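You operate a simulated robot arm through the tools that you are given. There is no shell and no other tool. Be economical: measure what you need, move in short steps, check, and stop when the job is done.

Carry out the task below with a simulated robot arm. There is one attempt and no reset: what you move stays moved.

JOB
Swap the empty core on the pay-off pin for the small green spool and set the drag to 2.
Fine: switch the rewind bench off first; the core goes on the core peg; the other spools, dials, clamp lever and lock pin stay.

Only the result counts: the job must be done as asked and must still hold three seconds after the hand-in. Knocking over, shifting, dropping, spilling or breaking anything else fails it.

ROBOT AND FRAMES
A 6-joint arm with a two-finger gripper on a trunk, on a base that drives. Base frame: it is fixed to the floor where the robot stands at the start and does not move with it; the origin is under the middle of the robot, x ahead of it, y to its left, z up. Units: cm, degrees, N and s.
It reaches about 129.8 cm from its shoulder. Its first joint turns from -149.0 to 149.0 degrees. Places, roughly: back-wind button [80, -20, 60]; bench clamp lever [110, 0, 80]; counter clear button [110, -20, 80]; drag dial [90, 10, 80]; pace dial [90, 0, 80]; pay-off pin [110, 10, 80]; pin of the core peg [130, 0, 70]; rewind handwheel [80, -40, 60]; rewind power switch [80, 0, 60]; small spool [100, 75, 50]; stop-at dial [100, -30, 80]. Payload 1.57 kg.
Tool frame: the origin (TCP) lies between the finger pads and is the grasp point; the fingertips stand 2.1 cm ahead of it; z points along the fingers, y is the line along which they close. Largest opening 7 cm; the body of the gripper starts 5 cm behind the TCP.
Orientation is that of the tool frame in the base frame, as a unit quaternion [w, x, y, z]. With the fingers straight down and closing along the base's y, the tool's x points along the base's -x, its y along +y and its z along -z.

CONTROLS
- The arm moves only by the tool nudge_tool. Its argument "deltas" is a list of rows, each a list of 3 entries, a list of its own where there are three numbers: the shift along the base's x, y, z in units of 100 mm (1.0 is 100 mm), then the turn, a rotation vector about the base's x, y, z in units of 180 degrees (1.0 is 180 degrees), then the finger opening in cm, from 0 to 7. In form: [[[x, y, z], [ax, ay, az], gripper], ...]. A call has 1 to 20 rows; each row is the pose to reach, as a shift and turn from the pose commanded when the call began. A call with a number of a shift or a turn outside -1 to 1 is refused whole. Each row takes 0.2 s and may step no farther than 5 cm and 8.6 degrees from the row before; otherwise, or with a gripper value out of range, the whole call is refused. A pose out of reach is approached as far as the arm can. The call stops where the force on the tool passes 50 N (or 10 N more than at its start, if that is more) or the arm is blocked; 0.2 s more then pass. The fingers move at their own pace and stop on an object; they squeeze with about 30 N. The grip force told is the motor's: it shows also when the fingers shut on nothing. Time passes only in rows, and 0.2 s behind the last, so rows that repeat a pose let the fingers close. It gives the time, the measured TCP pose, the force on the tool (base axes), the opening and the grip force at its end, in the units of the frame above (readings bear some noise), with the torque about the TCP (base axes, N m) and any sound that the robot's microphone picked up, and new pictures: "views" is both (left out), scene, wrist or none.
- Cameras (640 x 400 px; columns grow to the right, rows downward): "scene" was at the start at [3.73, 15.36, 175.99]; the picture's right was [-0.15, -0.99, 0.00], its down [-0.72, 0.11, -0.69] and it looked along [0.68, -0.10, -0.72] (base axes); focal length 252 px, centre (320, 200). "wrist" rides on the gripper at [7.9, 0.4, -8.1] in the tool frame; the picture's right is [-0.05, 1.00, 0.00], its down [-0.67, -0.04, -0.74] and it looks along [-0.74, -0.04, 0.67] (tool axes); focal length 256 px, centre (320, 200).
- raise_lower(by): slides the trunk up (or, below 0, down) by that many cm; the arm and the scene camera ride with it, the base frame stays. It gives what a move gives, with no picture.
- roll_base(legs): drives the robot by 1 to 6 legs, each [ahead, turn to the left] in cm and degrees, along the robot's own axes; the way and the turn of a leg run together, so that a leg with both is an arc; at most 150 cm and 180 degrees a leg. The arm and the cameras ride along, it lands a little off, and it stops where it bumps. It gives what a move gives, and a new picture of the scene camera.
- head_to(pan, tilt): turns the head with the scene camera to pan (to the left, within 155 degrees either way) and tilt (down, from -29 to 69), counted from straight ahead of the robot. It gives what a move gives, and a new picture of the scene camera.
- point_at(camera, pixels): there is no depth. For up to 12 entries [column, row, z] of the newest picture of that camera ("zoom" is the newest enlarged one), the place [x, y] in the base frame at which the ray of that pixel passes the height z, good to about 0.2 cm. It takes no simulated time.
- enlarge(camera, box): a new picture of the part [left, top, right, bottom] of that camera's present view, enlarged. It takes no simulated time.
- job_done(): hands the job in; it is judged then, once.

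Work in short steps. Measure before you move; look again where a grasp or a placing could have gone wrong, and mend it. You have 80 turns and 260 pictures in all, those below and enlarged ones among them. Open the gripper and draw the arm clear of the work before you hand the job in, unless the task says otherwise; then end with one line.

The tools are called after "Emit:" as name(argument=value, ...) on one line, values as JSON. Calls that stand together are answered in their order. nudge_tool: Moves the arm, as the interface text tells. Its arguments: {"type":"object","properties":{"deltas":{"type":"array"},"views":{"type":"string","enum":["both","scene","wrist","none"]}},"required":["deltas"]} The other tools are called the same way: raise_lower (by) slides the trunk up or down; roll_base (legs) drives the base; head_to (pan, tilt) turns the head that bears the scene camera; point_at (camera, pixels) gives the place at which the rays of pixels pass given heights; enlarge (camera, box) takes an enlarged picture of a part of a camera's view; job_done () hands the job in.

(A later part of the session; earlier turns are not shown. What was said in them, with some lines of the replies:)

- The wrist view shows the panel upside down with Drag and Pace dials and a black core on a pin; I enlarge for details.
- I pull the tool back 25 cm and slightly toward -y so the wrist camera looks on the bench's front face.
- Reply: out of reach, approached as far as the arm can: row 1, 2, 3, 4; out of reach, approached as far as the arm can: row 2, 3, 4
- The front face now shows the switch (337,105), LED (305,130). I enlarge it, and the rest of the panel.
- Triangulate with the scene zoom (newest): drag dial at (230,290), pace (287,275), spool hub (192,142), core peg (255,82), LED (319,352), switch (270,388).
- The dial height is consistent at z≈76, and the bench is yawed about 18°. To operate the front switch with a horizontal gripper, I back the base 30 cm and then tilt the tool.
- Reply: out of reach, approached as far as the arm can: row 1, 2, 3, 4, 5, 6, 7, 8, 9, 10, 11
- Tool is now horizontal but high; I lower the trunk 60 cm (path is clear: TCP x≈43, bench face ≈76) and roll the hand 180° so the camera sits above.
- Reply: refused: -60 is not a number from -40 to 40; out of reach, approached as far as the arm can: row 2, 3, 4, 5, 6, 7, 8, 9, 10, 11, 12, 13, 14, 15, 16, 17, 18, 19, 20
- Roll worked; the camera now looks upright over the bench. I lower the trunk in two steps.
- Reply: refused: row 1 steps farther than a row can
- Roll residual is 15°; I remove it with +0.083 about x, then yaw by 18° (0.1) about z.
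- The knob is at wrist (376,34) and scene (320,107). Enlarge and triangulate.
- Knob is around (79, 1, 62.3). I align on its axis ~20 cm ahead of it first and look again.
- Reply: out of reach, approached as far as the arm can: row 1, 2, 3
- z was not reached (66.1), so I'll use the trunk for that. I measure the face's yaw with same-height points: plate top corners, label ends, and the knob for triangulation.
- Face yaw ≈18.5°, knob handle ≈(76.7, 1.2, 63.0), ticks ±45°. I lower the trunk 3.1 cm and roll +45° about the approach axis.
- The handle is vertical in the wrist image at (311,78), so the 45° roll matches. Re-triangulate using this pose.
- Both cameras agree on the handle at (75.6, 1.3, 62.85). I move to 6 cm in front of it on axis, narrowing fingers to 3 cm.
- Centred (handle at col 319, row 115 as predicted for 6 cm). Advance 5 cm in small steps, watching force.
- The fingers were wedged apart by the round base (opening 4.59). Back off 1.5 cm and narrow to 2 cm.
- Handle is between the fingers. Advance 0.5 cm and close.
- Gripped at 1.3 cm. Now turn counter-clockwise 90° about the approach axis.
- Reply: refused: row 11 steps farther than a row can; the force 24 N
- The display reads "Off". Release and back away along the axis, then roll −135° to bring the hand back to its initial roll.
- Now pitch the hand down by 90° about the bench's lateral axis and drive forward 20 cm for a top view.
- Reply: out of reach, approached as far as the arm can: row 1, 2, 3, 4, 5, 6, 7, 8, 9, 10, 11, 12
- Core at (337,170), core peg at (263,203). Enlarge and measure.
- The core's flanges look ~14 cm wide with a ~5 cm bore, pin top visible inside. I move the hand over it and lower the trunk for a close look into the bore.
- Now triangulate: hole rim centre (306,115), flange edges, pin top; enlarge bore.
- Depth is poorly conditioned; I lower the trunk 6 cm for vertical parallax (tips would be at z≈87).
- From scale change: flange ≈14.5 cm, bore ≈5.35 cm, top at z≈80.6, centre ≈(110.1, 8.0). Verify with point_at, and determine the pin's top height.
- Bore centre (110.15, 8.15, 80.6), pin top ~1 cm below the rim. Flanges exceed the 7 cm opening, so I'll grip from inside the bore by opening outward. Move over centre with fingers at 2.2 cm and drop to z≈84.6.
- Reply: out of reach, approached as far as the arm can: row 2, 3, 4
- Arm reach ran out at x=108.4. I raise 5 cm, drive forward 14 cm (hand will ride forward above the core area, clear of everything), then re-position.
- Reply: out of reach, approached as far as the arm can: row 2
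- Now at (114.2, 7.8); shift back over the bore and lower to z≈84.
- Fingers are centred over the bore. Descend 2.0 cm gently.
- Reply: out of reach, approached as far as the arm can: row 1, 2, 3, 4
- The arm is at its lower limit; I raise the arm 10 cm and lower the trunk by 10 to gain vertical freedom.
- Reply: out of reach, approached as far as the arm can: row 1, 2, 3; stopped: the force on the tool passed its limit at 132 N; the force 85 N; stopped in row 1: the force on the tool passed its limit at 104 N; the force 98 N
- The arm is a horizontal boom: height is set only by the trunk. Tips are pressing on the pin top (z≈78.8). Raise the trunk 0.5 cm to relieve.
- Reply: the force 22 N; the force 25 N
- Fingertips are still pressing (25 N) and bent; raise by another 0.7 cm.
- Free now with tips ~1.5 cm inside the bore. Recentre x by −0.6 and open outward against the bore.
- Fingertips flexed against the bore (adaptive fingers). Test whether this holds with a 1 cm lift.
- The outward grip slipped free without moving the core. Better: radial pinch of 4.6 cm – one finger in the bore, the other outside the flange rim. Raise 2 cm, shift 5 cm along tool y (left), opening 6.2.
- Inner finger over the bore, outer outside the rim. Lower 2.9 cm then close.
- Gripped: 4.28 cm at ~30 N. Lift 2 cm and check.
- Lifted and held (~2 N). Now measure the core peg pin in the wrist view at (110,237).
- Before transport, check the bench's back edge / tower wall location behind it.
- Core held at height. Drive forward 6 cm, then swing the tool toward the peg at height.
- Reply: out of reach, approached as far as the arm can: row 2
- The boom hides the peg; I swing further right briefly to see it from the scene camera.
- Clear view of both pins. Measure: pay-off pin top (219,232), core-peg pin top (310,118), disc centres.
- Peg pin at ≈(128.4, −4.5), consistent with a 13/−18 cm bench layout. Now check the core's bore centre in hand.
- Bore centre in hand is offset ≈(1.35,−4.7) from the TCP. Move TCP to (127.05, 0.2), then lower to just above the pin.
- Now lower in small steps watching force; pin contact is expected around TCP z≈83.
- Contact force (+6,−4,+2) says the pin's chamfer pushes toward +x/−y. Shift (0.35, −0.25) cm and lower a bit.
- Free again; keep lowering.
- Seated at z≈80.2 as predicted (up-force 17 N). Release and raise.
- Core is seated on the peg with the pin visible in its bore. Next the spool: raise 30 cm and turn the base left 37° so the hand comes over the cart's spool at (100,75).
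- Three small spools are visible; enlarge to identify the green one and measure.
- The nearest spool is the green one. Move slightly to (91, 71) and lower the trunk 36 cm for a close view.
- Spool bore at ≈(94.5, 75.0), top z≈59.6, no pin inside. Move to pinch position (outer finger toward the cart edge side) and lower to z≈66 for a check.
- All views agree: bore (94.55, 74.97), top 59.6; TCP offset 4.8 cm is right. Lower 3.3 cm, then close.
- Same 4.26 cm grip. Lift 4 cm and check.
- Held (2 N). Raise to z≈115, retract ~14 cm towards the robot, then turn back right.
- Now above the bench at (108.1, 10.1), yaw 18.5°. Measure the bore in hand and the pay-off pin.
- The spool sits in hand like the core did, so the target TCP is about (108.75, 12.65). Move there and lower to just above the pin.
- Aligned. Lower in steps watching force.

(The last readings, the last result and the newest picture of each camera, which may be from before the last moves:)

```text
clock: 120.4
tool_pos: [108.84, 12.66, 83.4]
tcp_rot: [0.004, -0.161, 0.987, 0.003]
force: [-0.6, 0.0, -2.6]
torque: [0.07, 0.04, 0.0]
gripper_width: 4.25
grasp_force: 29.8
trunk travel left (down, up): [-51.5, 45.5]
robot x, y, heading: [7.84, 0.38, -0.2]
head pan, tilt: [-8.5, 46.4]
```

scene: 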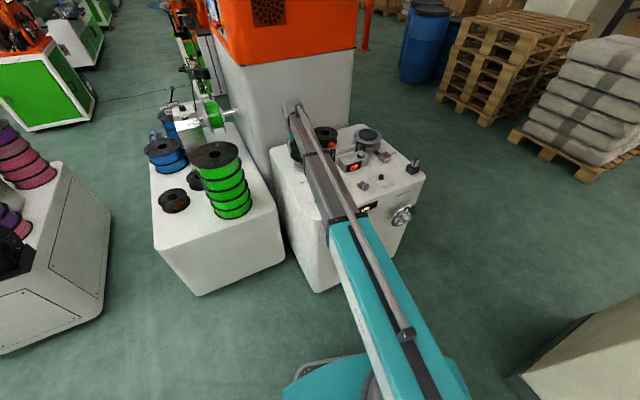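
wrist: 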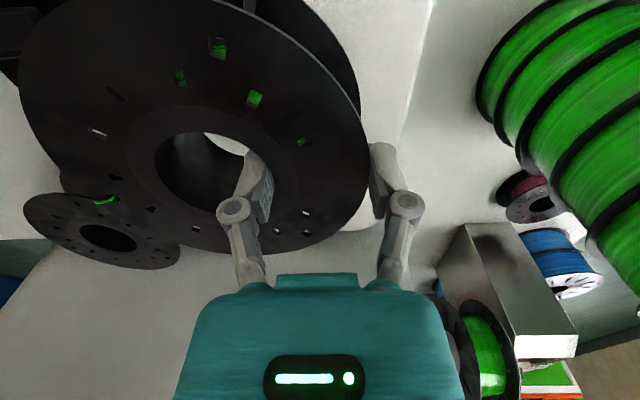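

No contact yet (pin should be entering the bore); continue.

Emit:
raise_lower(by=-0.5)

Emit:
raise_lower(by=-0.5)

Emit:
raise_lower(by=-0.5)

```text
clock: 120.9
tool_pos: [108.74, 12.51, 82.83]
tcp_rot: [0.005, -0.162, 0.987, 0.002]
force: [-0.1, 0.2, -2.1]
torque: [0.09, 0.02, 0.02]
gripper_width: 4.24
grasp_force: 29.8
trunk travel left (down, up): [-51.0, 46.0]
robot x, y, heading: [7.85, 0.31, -0.2]
head pan, tilt: [-8.5, 46.4]
```

```text
clock: 121.5
tool_pos: [108.63, 12.62, 82.36]
tcp_rot: [0.005, -0.162, 0.987, 0.002]
force: [-0.2, -0.5, -1.5]
torque: [0.05, -0.01, -0.01]
gripper_width: 4.28
grasp_force: 29.9
trunk travel left (down, up): [-50.5, 46.5]
robot x, y, heading: [7.77, 0.22, -0.2]
head pan, tilt: [-8.5, 46.4]
```

```text
clock: 122.0
tool_pos: [108.75, 12.55, 81.83]
tcp_rot: [0.004, -0.163, 0.987, 0.001]
force: [2.7, 1.4, 9.1]
torque: [-0.31, -0.3, 0.17]
gripper_width: 4.25
grasp_force: 30.2
trunk travel left (down, up): [-50.0, 47.0]
robot x, y, heading: [7.51, 0.27, -0.0]
head pan, tilt: [-8.5, 46.4]
```

Contact 9 N, same as the core at first touch (slight tilt). Lower another 0.3 + 0.2.

Emit:
raise_lower(by=-0.3)

Emit:
nudge_tool(deltas=[[[0, 0, 0], [0, 0, 0], 2]])

Emit:
enlarge(camera="scene", box=[280, 100, 360, 180])

Emit:
enlarge(camera="wrist", box=[100, 60, 320, 220])

```text
clock: 122.5
tool_pos: [108.71, 12.64, 81.89]
tcp_rot: [0.006, -0.162, 0.987, 0.001]
force: [4.2, 6.2, 18.3]
torque: [-0.09, -0.31, 0.33]
gripper_width: 4.31
grasp_force: 30.1
trunk travel left (down, up): [-49.7, 47.3]
robot x, y, heading: [8.01, 0.06, -0.2]
head pan, tilt: [-8.5, 46.4]
```

```text
clock: 122.9
tool_pos: [108.65, 12.65, 81.81]
tcp_rot: [0.005, -0.163, 0.987, 0.002]
force: [6.0, 9.4, 20.7]
torque: [-0.02, -0.35, 0.38]
gripper_width: 4.27
grasp_force: 29.7
trunk travel left (down, up): [-49.7, 47.3]
robot x, y, heading: [7.75, 0.07, -0.3]
head pan, tilt: [-8.5, 46.4]
```

scene: 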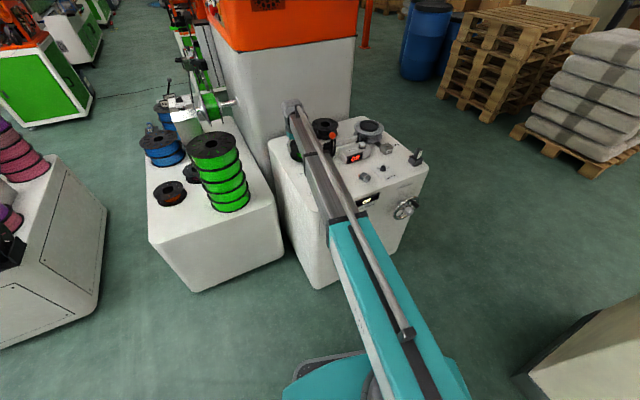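
wrist: 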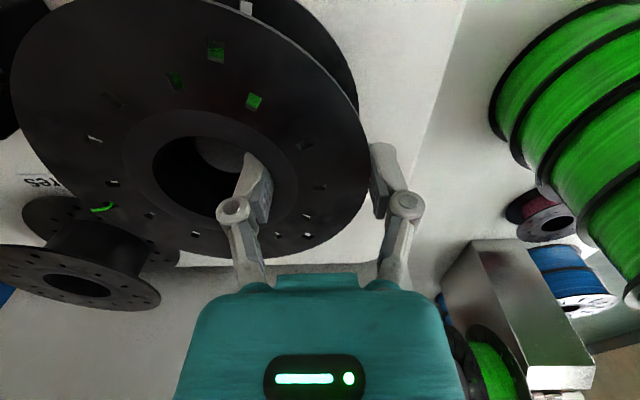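

```text
5.00 times, centred on (320, 140) of scene
```

zoom: 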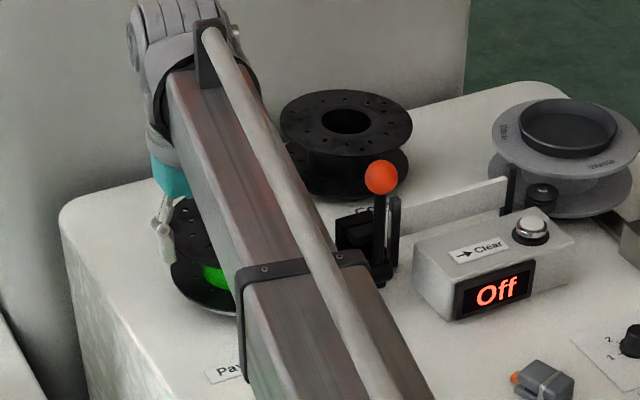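

```text
2.50 times, centred on (210, 140) of wrist
```

zoom: 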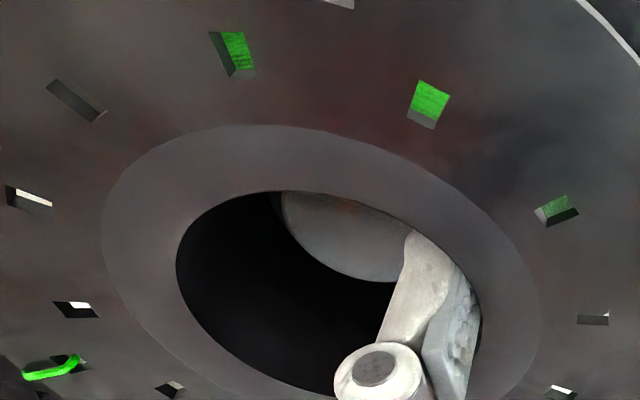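

The pin shows inside the bore and the spool lies on the plate. Release and raise.

Emit:
nudge_tool(deltas=[[[0, 0, 0], [0, 0, 0], 5], [[0, 0, 0], [0, 0, 0], 6], [[0, 0, 0], [0, 0, 0], 6]], views="none")

Emit:
raise_lower(by=5)

Emit:
nudge_tool(deltas=[[[-0.3, 0.0, 0], [0, 0, 0], 6], [[-0.6, 0.0, 0], [0, 0, 0], 6], [[-1.0, 0.0, 0], [0, 0, 0], 6]])

Emit:
enlarge(camera="wrist", box=[120, 40, 440, 240])

```text
clock: 123.7
tool_pos: [108.77, 12.57, 81.54]
tcp_rot: [0.004, -0.163, 0.987, 0.002]
force: [0.3, 0.1, -0.5]
torque: [-0.03, -0.01, 0.01]
gripper_width: 5.98
grasp_force: 0.0
trunk travel left (down, up): [-49.7, 47.3]
robot x, y, heading: [7.93, -0.11, -0.4]
head pan, tilt: [-8.5, 46.4]
```

```text
clock: 124.6
tool_pos: [108.82, 12.52, 86.52]
tcp_rot: [0.005, -0.161, 0.987, 0.002]
force: [0.1, -0.6, -0.4]
torque: [-0.03, -0.03, 0.02]
gripper_width: 6.0
grasp_force: 0.0
trunk travel left (down, up): [-54.7, 42.3]
robot x, y, heading: [7.89, 0.35, -0.3]
head pan, tilt: [-8.5, 46.4]
```

```text
clock: 125.4
tool_pos: [98.77, 12.65, 86.51]
tcp_rot: [0.005, -0.162, 0.987, 0.002]
force: [-0.4, -0.2, -0.7]
torque: [0.0, 0.0, -0.01]
gripper_width: 6.01
grasp_force: 0.0
trunk travel left (down, up): [-54.7, 42.3]
robot x, y, heading: [8.12, 0.64, -0.2]
head pan, tilt: [-8.5, 46.4]
```

scene: 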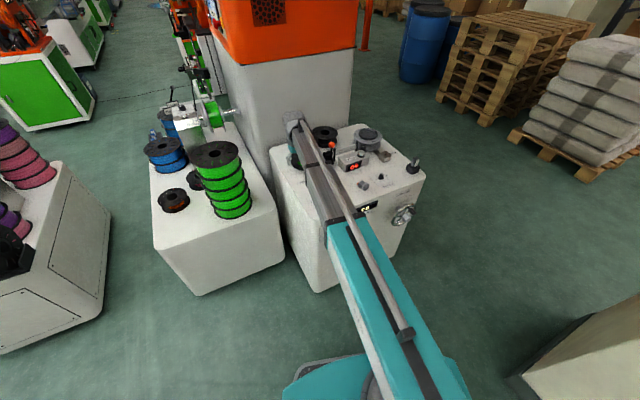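
wrist: 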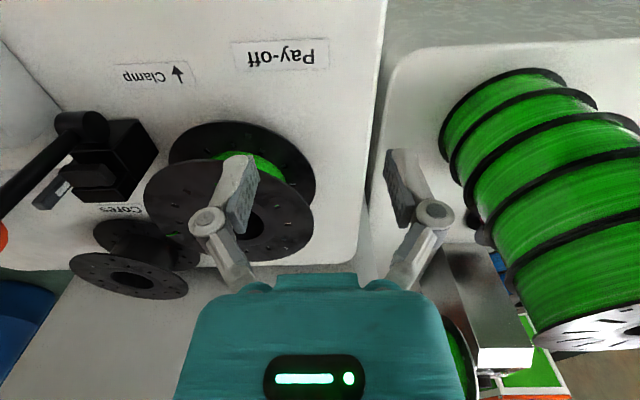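

```text
2.00 times, centred on (280, 140) of wrist
```

zoom: 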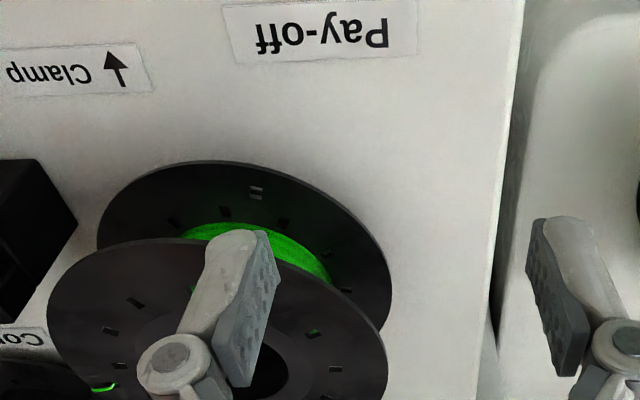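

Spool is well seated. Now go back over the drag dial: move toward (79, 5).

Emit:
nudge_tool(deltas=[[[-0.3, -0.1, 0], [0, 0, 0], 4], [[-0.6, -0.3, 0], [0, 0, 0], 3], [[-0.8, -0.5, 0], [0, 0, 0], 3], [[-1.0, -0.7, 0], [0, 0, 0], 3]], views="none")

Emit:
nudge_tool(deltas=[[[-0.4, 0, 0], [0, 0, 0], 3], [[-0.8, 0, 0], [0, 0, 0], 3], [[-1.0, 0, 0], [0, 0, 0], 3]])

Emit:
enlarge(camera="wrist", box=[220, 60, 420, 200])

```text
clock: 126.4
tool_pos: [88.75, 5.47, 86.49]
tcp_rot: [0.005, -0.163, 0.987, 0.002]
force: [-0.3, 0.2, 0.7]
torque: [-0.02, 0.02, -0.01]
gripper_width: 2.99
grasp_force: 0.0
trunk travel left (down, up): [-54.7, 42.3]
robot x, y, heading: [8.11, 0.37, -0.3]
head pan, tilt: [-8.5, 46.4]
```

```text
clock: 127.2
tool_pos: [78.75, 5.55, 86.51]
tcp_rot: [0.005, -0.161, 0.987, 0.002]
force: [0.5, 0.3, -0.3]
torque: [0.0, -0.02, 0.02]
gripper_width: 2.98
grasp_force: 0.1
trunk travel left (down, up): [-54.7, 42.3]
robot x, y, heading: [7.89, 0.03, 0.1]
head pan, tilt: [-8.5, 46.4]
```

scene: 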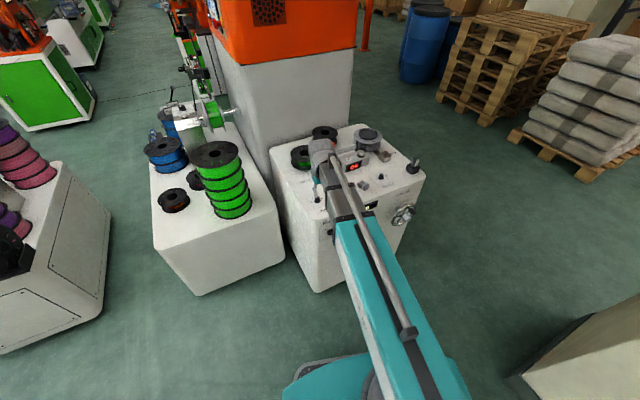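
wrist: 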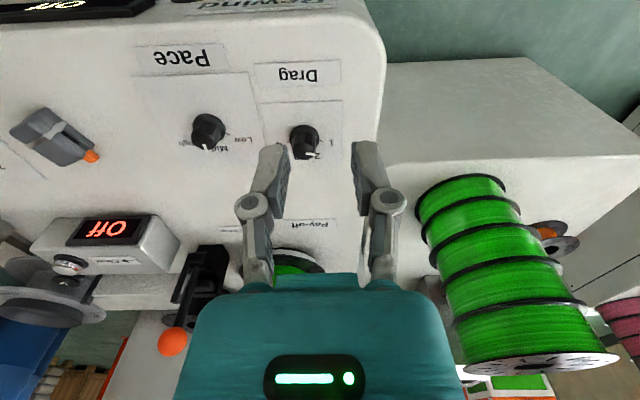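

```text
2.86 times, centred on (320, 130) of wrist
```

zoom: 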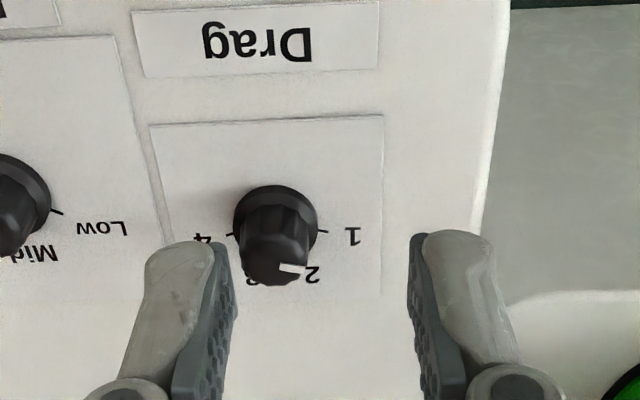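

The pointer needs a steeper view; the image's top rows look nearly straight down, so I move the hand forward ~10 cm.

Emit:
nudge_tool(deltas=[[[0.4, 0.13, 0], [0, 0, 0], 3], [[0.8, 0.26, 0], [0, 0, 0], 3], [[0.9, 0.3, 0], [0, 0, 0], 3]], views="wrist")

Emit:
enlarge(camera="wrist", box=[240, 0, 380, 90])

```text
clock: 128.0
tool_pos: [87.83, 8.49, 86.44]
tcp_rot: [0.005, -0.162, 0.987, 0.001]
force: [0.1, 0.0, -0.6]
torque: [-0.03, 0.02, 0.04]
gripper_width: 2.99
grasp_force: 0.1
trunk travel left (down, up): [-54.7, 42.3]
robot x, y, heading: [8.37, -0.17, -0.2]
head pan, tilt: [-8.5, 46.4]
```

wrist: 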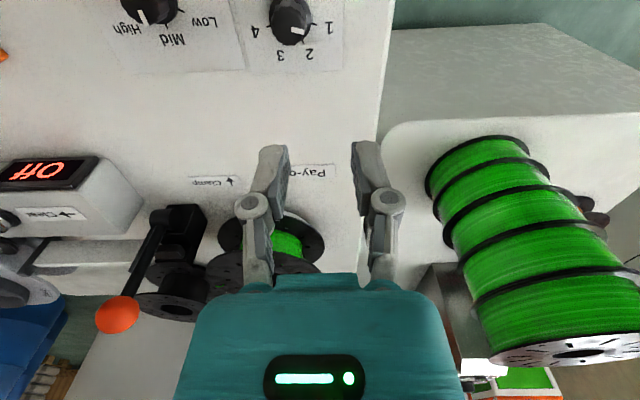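

```text
4.44 times, centred on (310, 45) of wrist
```

zoom: 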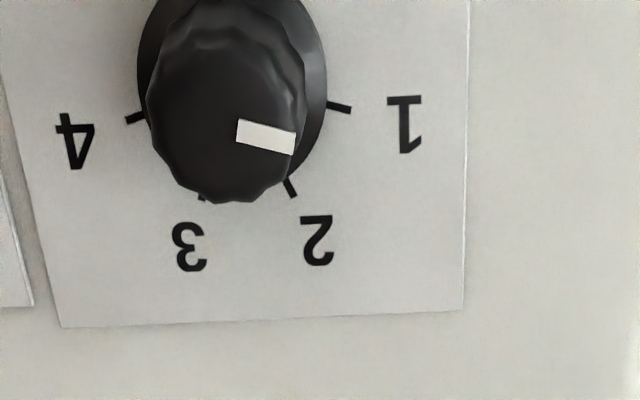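

The pointer is parallel to tick 1, so the dial is at 1; tick 2 is ~50° clockwise seen from above. Measure the knob position.

Emit:
point_at(camera="wrist", pixels=[[289, 28, 77], [289, 28, 76.5], [289, 28, 76], [290.2, 18.4, 75], [290.2, 18.4, 74.5], [290.2, 18.4, 74]])

Emit:
enlarge(camera="wrist", box=[270, 0, 330, 50])

```text
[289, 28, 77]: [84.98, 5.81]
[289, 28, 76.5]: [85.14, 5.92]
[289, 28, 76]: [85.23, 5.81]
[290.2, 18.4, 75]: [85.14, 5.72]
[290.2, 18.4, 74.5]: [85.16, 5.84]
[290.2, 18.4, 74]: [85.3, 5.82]
```

```text
8.00 times, centred on (300, 25) of wrist
```

zoom: 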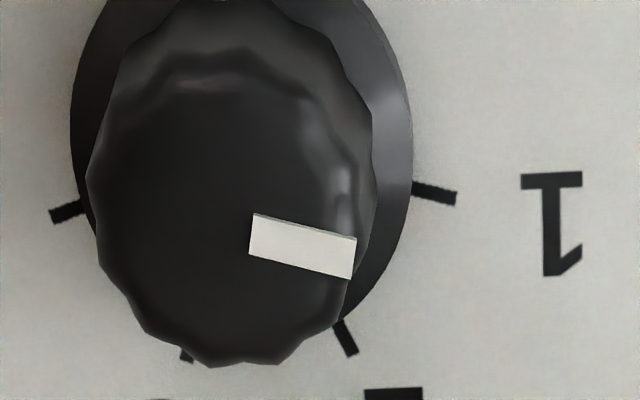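

Knob axis at (85.1, 5.82). Centre above it with fingers at 4 cm and lower to z≈79.5 for a check.

Emit:
nudge_tool(deltas=[[[-0.15, -0.15, 0], [0, 0, 0], 4], [[-0.273, -0.267, 0], [0, 0, 0], 4], [[-0.273, -0.267, 0], [0, 0, 0], 4]], views="none")

Emit:
raise_lower(by=-6.5)

Emit:
nudge_tool(deltas=[[[0, 0, 0], [0, 0, 0], 4]], views="wrist")

Emit:
enlarge(camera="wrist", box=[220, 90, 420, 250])

```text
clock: 128.8
tool_pos: [85.27, 5.85, 86.56]
tcp_rot: [0.005, -0.161, 0.987, 0.001]
force: [-0.5, 0.0, 0.4]
torque: [-0.01, -0.01, 0.02]
gripper_width: 3.99
grasp_force: 0.1
trunk travel left (down, up): [-54.7, 42.3]
robot x, y, heading: [7.95, 0.11, -0.3]
head pan, tilt: [-8.5, 46.4]
```

```text
clock: 129.9
tool_pos: [85.24, 5.75, 80.01]
tcp_rot: [0.005, -0.161, 0.987, 0.002]
force: [0.5, -0.6, -0.3]
torque: [0.01, 0.02, 0.02]
gripper_width: 4.0
grasp_force: 0.0
trunk travel left (down, up): [-48.2, 48.8]
robot x, y, heading: [7.53, -0.13, -0.2]
head pan, tilt: [-8.5, 46.4]
```

```text
clock: 130.3
tool_pos: [85.21, 5.86, 80.08]
tcp_rot: [0.005, -0.162, 0.987, 0.002]
force: [-0.1, 0.1, 0.2]
torque: [0.0, 0.0, -0.01]
gripper_width: 3.97
grasp_force: 0.0
trunk travel left (down, up): [-48.2, 48.8]
robot x, y, heading: [7.91, 0.19, -0.2]
head pan, tilt: [-8.5, 46.4]
```

wrist: 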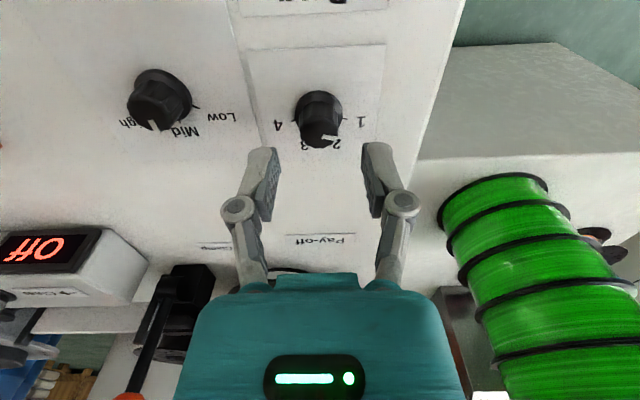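

```text
2.50 times, centred on (320, 170) of wrist
```

zoom: 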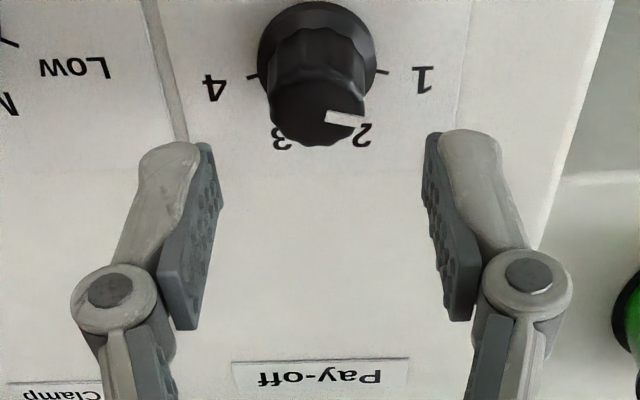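

Knob aligned (col 319, row ~137 as predicted). Lower 2.4 cm and close on it.

Emit:
raise_lower(by=-2.4)

Emit:
nudge_tool(deltas=[[[0, 0, 0], [0, 0, 0], 3], [[0, 0, 0], [0, 0, 0], 2], [[0, 0, 0], [0, 0, 0], 1], [[0, 0, 0], [0, 0, 0], 1]], views="wrist")

Emit:
enlarge(camera="wrist", box=[220, 90, 420, 250])

```text
clock: 131.0
tool_pos: [85.2, 5.87, 77.71]
tcp_rot: [0.006, -0.162, 0.987, 0.002]
force: [0.2, -0.1, -0.5]
torque: [0.03, 0.0, -0.02]
gripper_width: 3.98
grasp_force: 0.0
trunk travel left (down, up): [-45.8, 51.2]
robot x, y, heading: [7.95, 0.26, -0.1]
head pan, tilt: [-8.5, 46.4]
```

```text
clock: 132.0
tool_pos: [85.25, 5.81, 77.68]
tcp_rot: [0.005, -0.161, 0.987, 0.001]
force: [2.7, -5.8, 3.3]
torque: [-0.29, -0.02, -0.01]
gripper_width: 2.12
grasp_force: 31.4
trunk travel left (down, up): [-45.8, 51.2]
robot x, y, heading: [7.93, 0.39, -0.3]
head pan, tilt: [-8.5, 46.4]
```

wrist: 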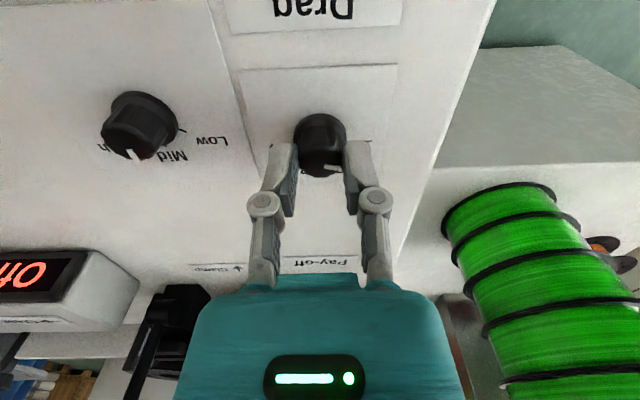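

```text
2.50 times, centred on (320, 170) of wrist
```

zoom: 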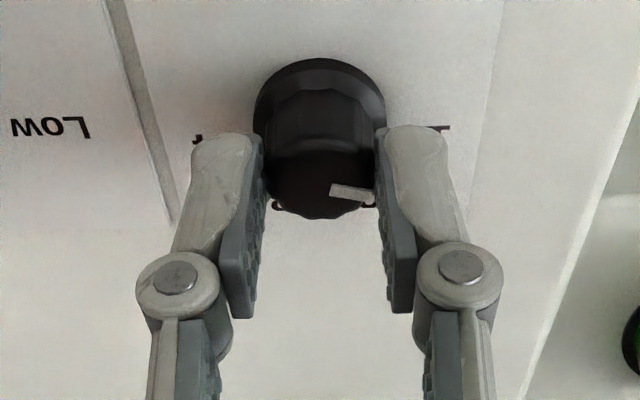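

Gripped (2.12 cm). Turn clockwise 50° from above (−0.278 about z).

Emit:
nudge_tool(deltas=[[[0, 0, 0], [0, 0, -0.045], 1], [[0, 0, 0], [0, 0, -0.09], 1], [[0, 0, 0], [0, 0, -0.135], 1], [[0, 0, 0], [0, 0, -0.18], 1], [[0, 0, 0], [0, 0, -0.225], 1], [[0, 0, 0], [0, 0, -0.265], 1], [[0, 0, 0], [0, 0, -0.278], 1], [[0, 0, 0], [0, 0, -0.278], 1]], views="wrist")

Emit:
enlarge(camera="wrist", box=[220, 90, 420, 250])

```text
clock: 133.8
tool_pos: [85.1, 5.82, 77.72]
tcp_rot: [0.005, 0.272, 0.962, 0.0]
force: [12.9, -3.0, 10.8]
torque: [0.23, 0.01, -0.02]
gripper_width: 2.08
grasp_force: 32.1
trunk travel left (down, up): [-45.8, 51.2]
robot x, y, heading: [7.88, 0.52, -0.0]
head pan, tilt: [-8.5, 46.4]
```

wrist: 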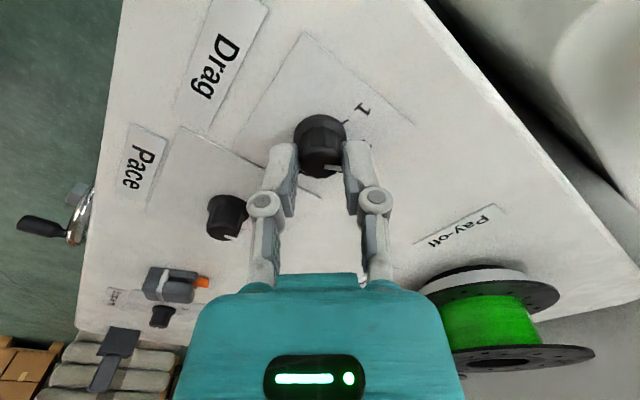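

```text
2.50 times, centred on (320, 170) of wrist
```

zoom: 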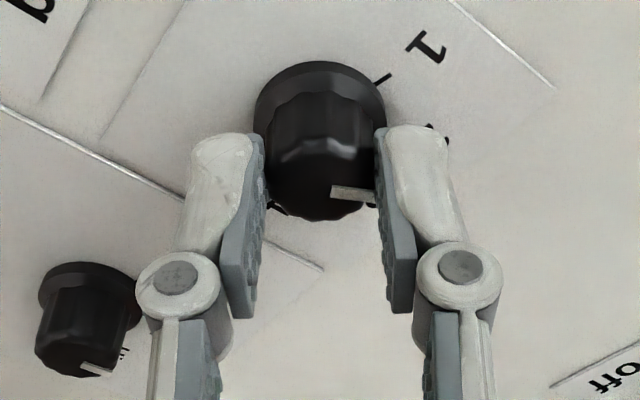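

The knob followed. Open slightly, raise 9 cm, and rotate the hand back for inspection.

Emit:
nudge_tool(deltas=[[[0, 0, 0], [0, 0, 0], 3], [[0, 0, 0], [0, 0, 0], 3.4], [[0, 0, 0], [0, 0, 0], 3.4]], views="none")

Emit:
raise_lower(by=9)

Emit:
nudge_tool(deltas=[[[0.1, 0.03, 0], [0, 0, 0.045], 3.4], [[0.2, 0.06, 0], [0, 0, 0.09], 3.4], [[0.25, 0.15, 0], [0, 0, 0.135], 3.4], [[0.25, 0.25, 0], [0, 0, 0.18], 3.4], [[0.25, 0.26, 0], [0, 0, 0.225], 3.4], [[0.25, 0.26, 0], [0, 0, 0.265], 3.4], [[0.25, 0.26, 0], [0, 0, 0.278], 3.4]])

Emit:
enlarge(camera="wrist", box=[240, 0, 380, 90])

```text
clock: 134.6
tool_pos: [85.13, 5.75, 77.58]
tcp_rot: [0.005, 0.271, 0.963, -0.001]
force: [0.0, -0.1, 0.0]
torque: [-0.03, 0.01, -0.01]
gripper_width: 3.4
grasp_force: 0.0
trunk travel left (down, up): [-45.8, 51.2]
robot x, y, heading: [8.0, 0.41, -0.0]
head pan, tilt: [-8.5, 46.4]
```

```text
clock: 135.8
tool_pos: [85.29, 5.93, 86.69]
tcp_rot: [0.005, 0.271, 0.963, -0.001]
force: [0.7, -0.2, 0.5]
torque: [-0.01, 0.01, -0.03]
gripper_width: 3.39
grasp_force: 0.0
trunk travel left (down, up): [-54.8, 42.2]
robot x, y, heading: [7.93, 0.06, -0.4]
head pan, tilt: [-8.5, 46.4]
```

```text
clock: 137.4
tool_pos: [87.61, 8.42, 86.58]
tcp_rot: [0.005, -0.163, 0.987, 0.001]
force: [0.6, -0.4, 0.0]
torque: [-0.02, -0.04, 0.02]
gripper_width: 3.38
grasp_force: 0.0
trunk travel left (down, up): [-54.8, 42.2]
robot x, y, heading: [8.08, 0.68, -0.1]
head pan, tilt: [-8.5, 46.4]
```

scene: 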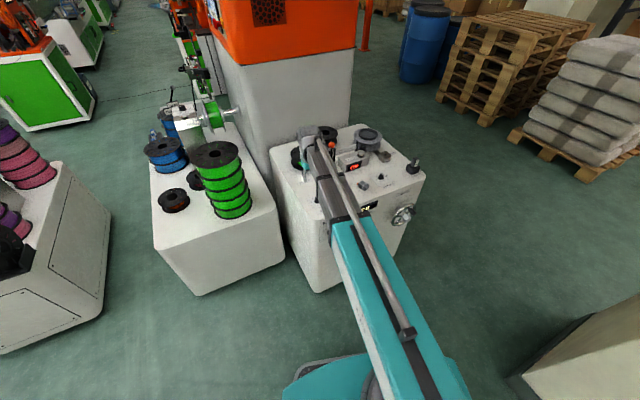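
wrist: 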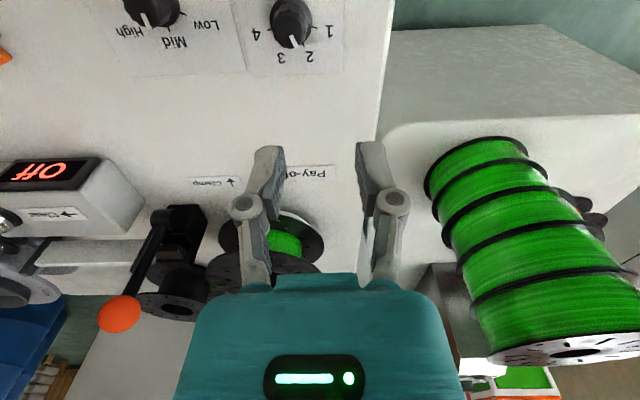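

```text
4.44 times, centred on (310, 45) of wrist
```

zoom: 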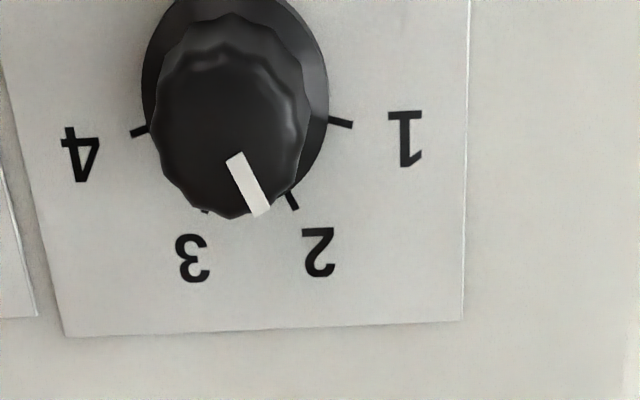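

Pointer is parallel to tick 2: drag = 2. Now raise and withdraw the arm, and inspect everything.

Emit:
raise_lower(by=25)

Emit:
roll_base(legs=[[-30, 0]])

Emit:
nudge_tool(deltas=[[[0, 0, 0], [0, 0, 0], 6]], views="wrist")

Emit:
enlarge(camera="wrist", box=[130, 80, 450, 290])

Emit:
enlarge(camera="scene", box=[170, 100, 410, 260])

```text
clock: 140.0
tool_pos: [87.61, 8.42, 111.64]
tcp_rot: [0.005, -0.161, 0.987, 0.002]
force: [0.5, 0.0, 0.7]
torque: [-0.01, 0.01, 0.03]
gripper_width: 3.38
grasp_force: 0.0
trunk travel left (down, up): [-79.8, 17.2]
robot x, y, heading: [7.87, 0.39, 0.2]
head pan, tilt: [-8.5, 46.4]
```

```text
clock: 142.4
tool_pos: [57.79, 8.16, 111.58]
tcp_rot: [0.005, -0.16, 0.987, 0.002]
force: [0.1, -0.2, 0.5]
torque: [0.05, 0.03, 0.03]
gripper_width: 3.39
grasp_force: 0.1
trunk travel left (down, up): [-79.8, 17.2]
robot x, y, heading: [-21.86, 0.73, -0.2]
head pan, tilt: [-8.5, 46.4]
```

scene: 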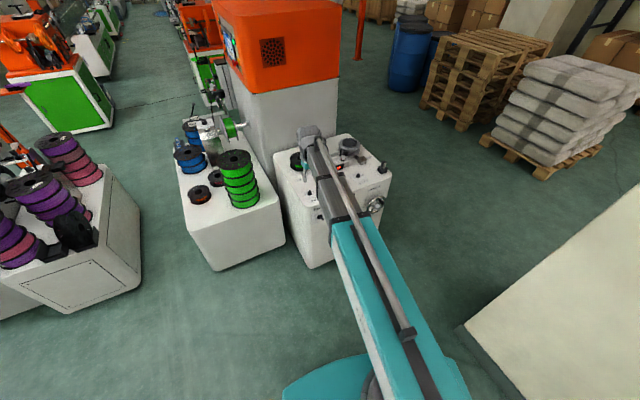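

```text
clock: 142.8
tool_pos: [57.69, 8.27, 111.64]
tcp_rot: [0.005, -0.159, 0.987, 0.002]
force: [-1.1, -0.8, 0.5]
torque: [-0.02, -0.02, 0.03]
gripper_width: 5.94
grasp_force: 0.1
trunk travel left (down, up): [-79.8, 17.2]
robot x, y, heading: [-22.07, 0.35, -0.3]
head pan, tilt: [-8.5, 46.4]
```

wrist: 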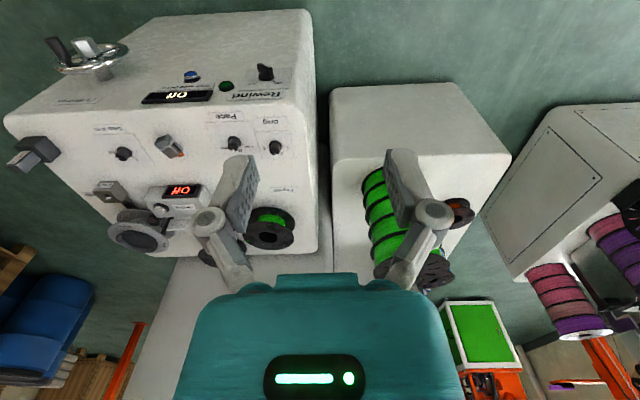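

```text
1.90 times, centred on (290, 185) of wrist
```

zoom: 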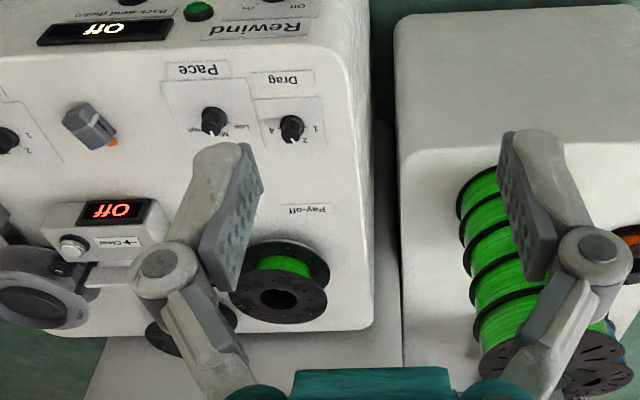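

```text
2.50 times, centred on (290, 180) of scene
5 turns are left
```

zoom: 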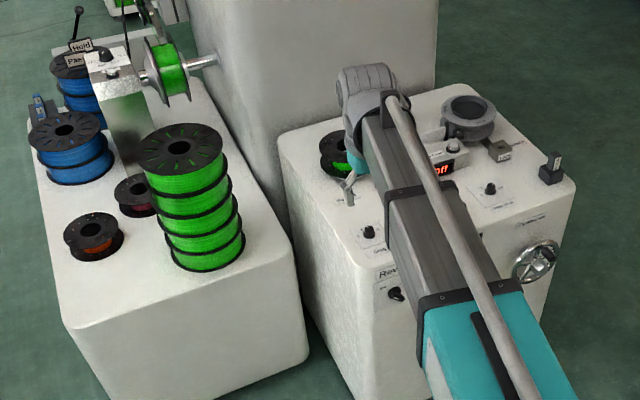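

Everything is in place: power is off, the core is on the peg, the green spool is on the pay-off pin, the drag is at 2, and the arm is clear with the gripper open. Handing in.

Emit:
job_done()

```text
The job is handed in.
```

The rewind bench is off, the empty core is on the core peg, the small green spool is on the pay-off pin and the drag is set to 2; the job is handed in.
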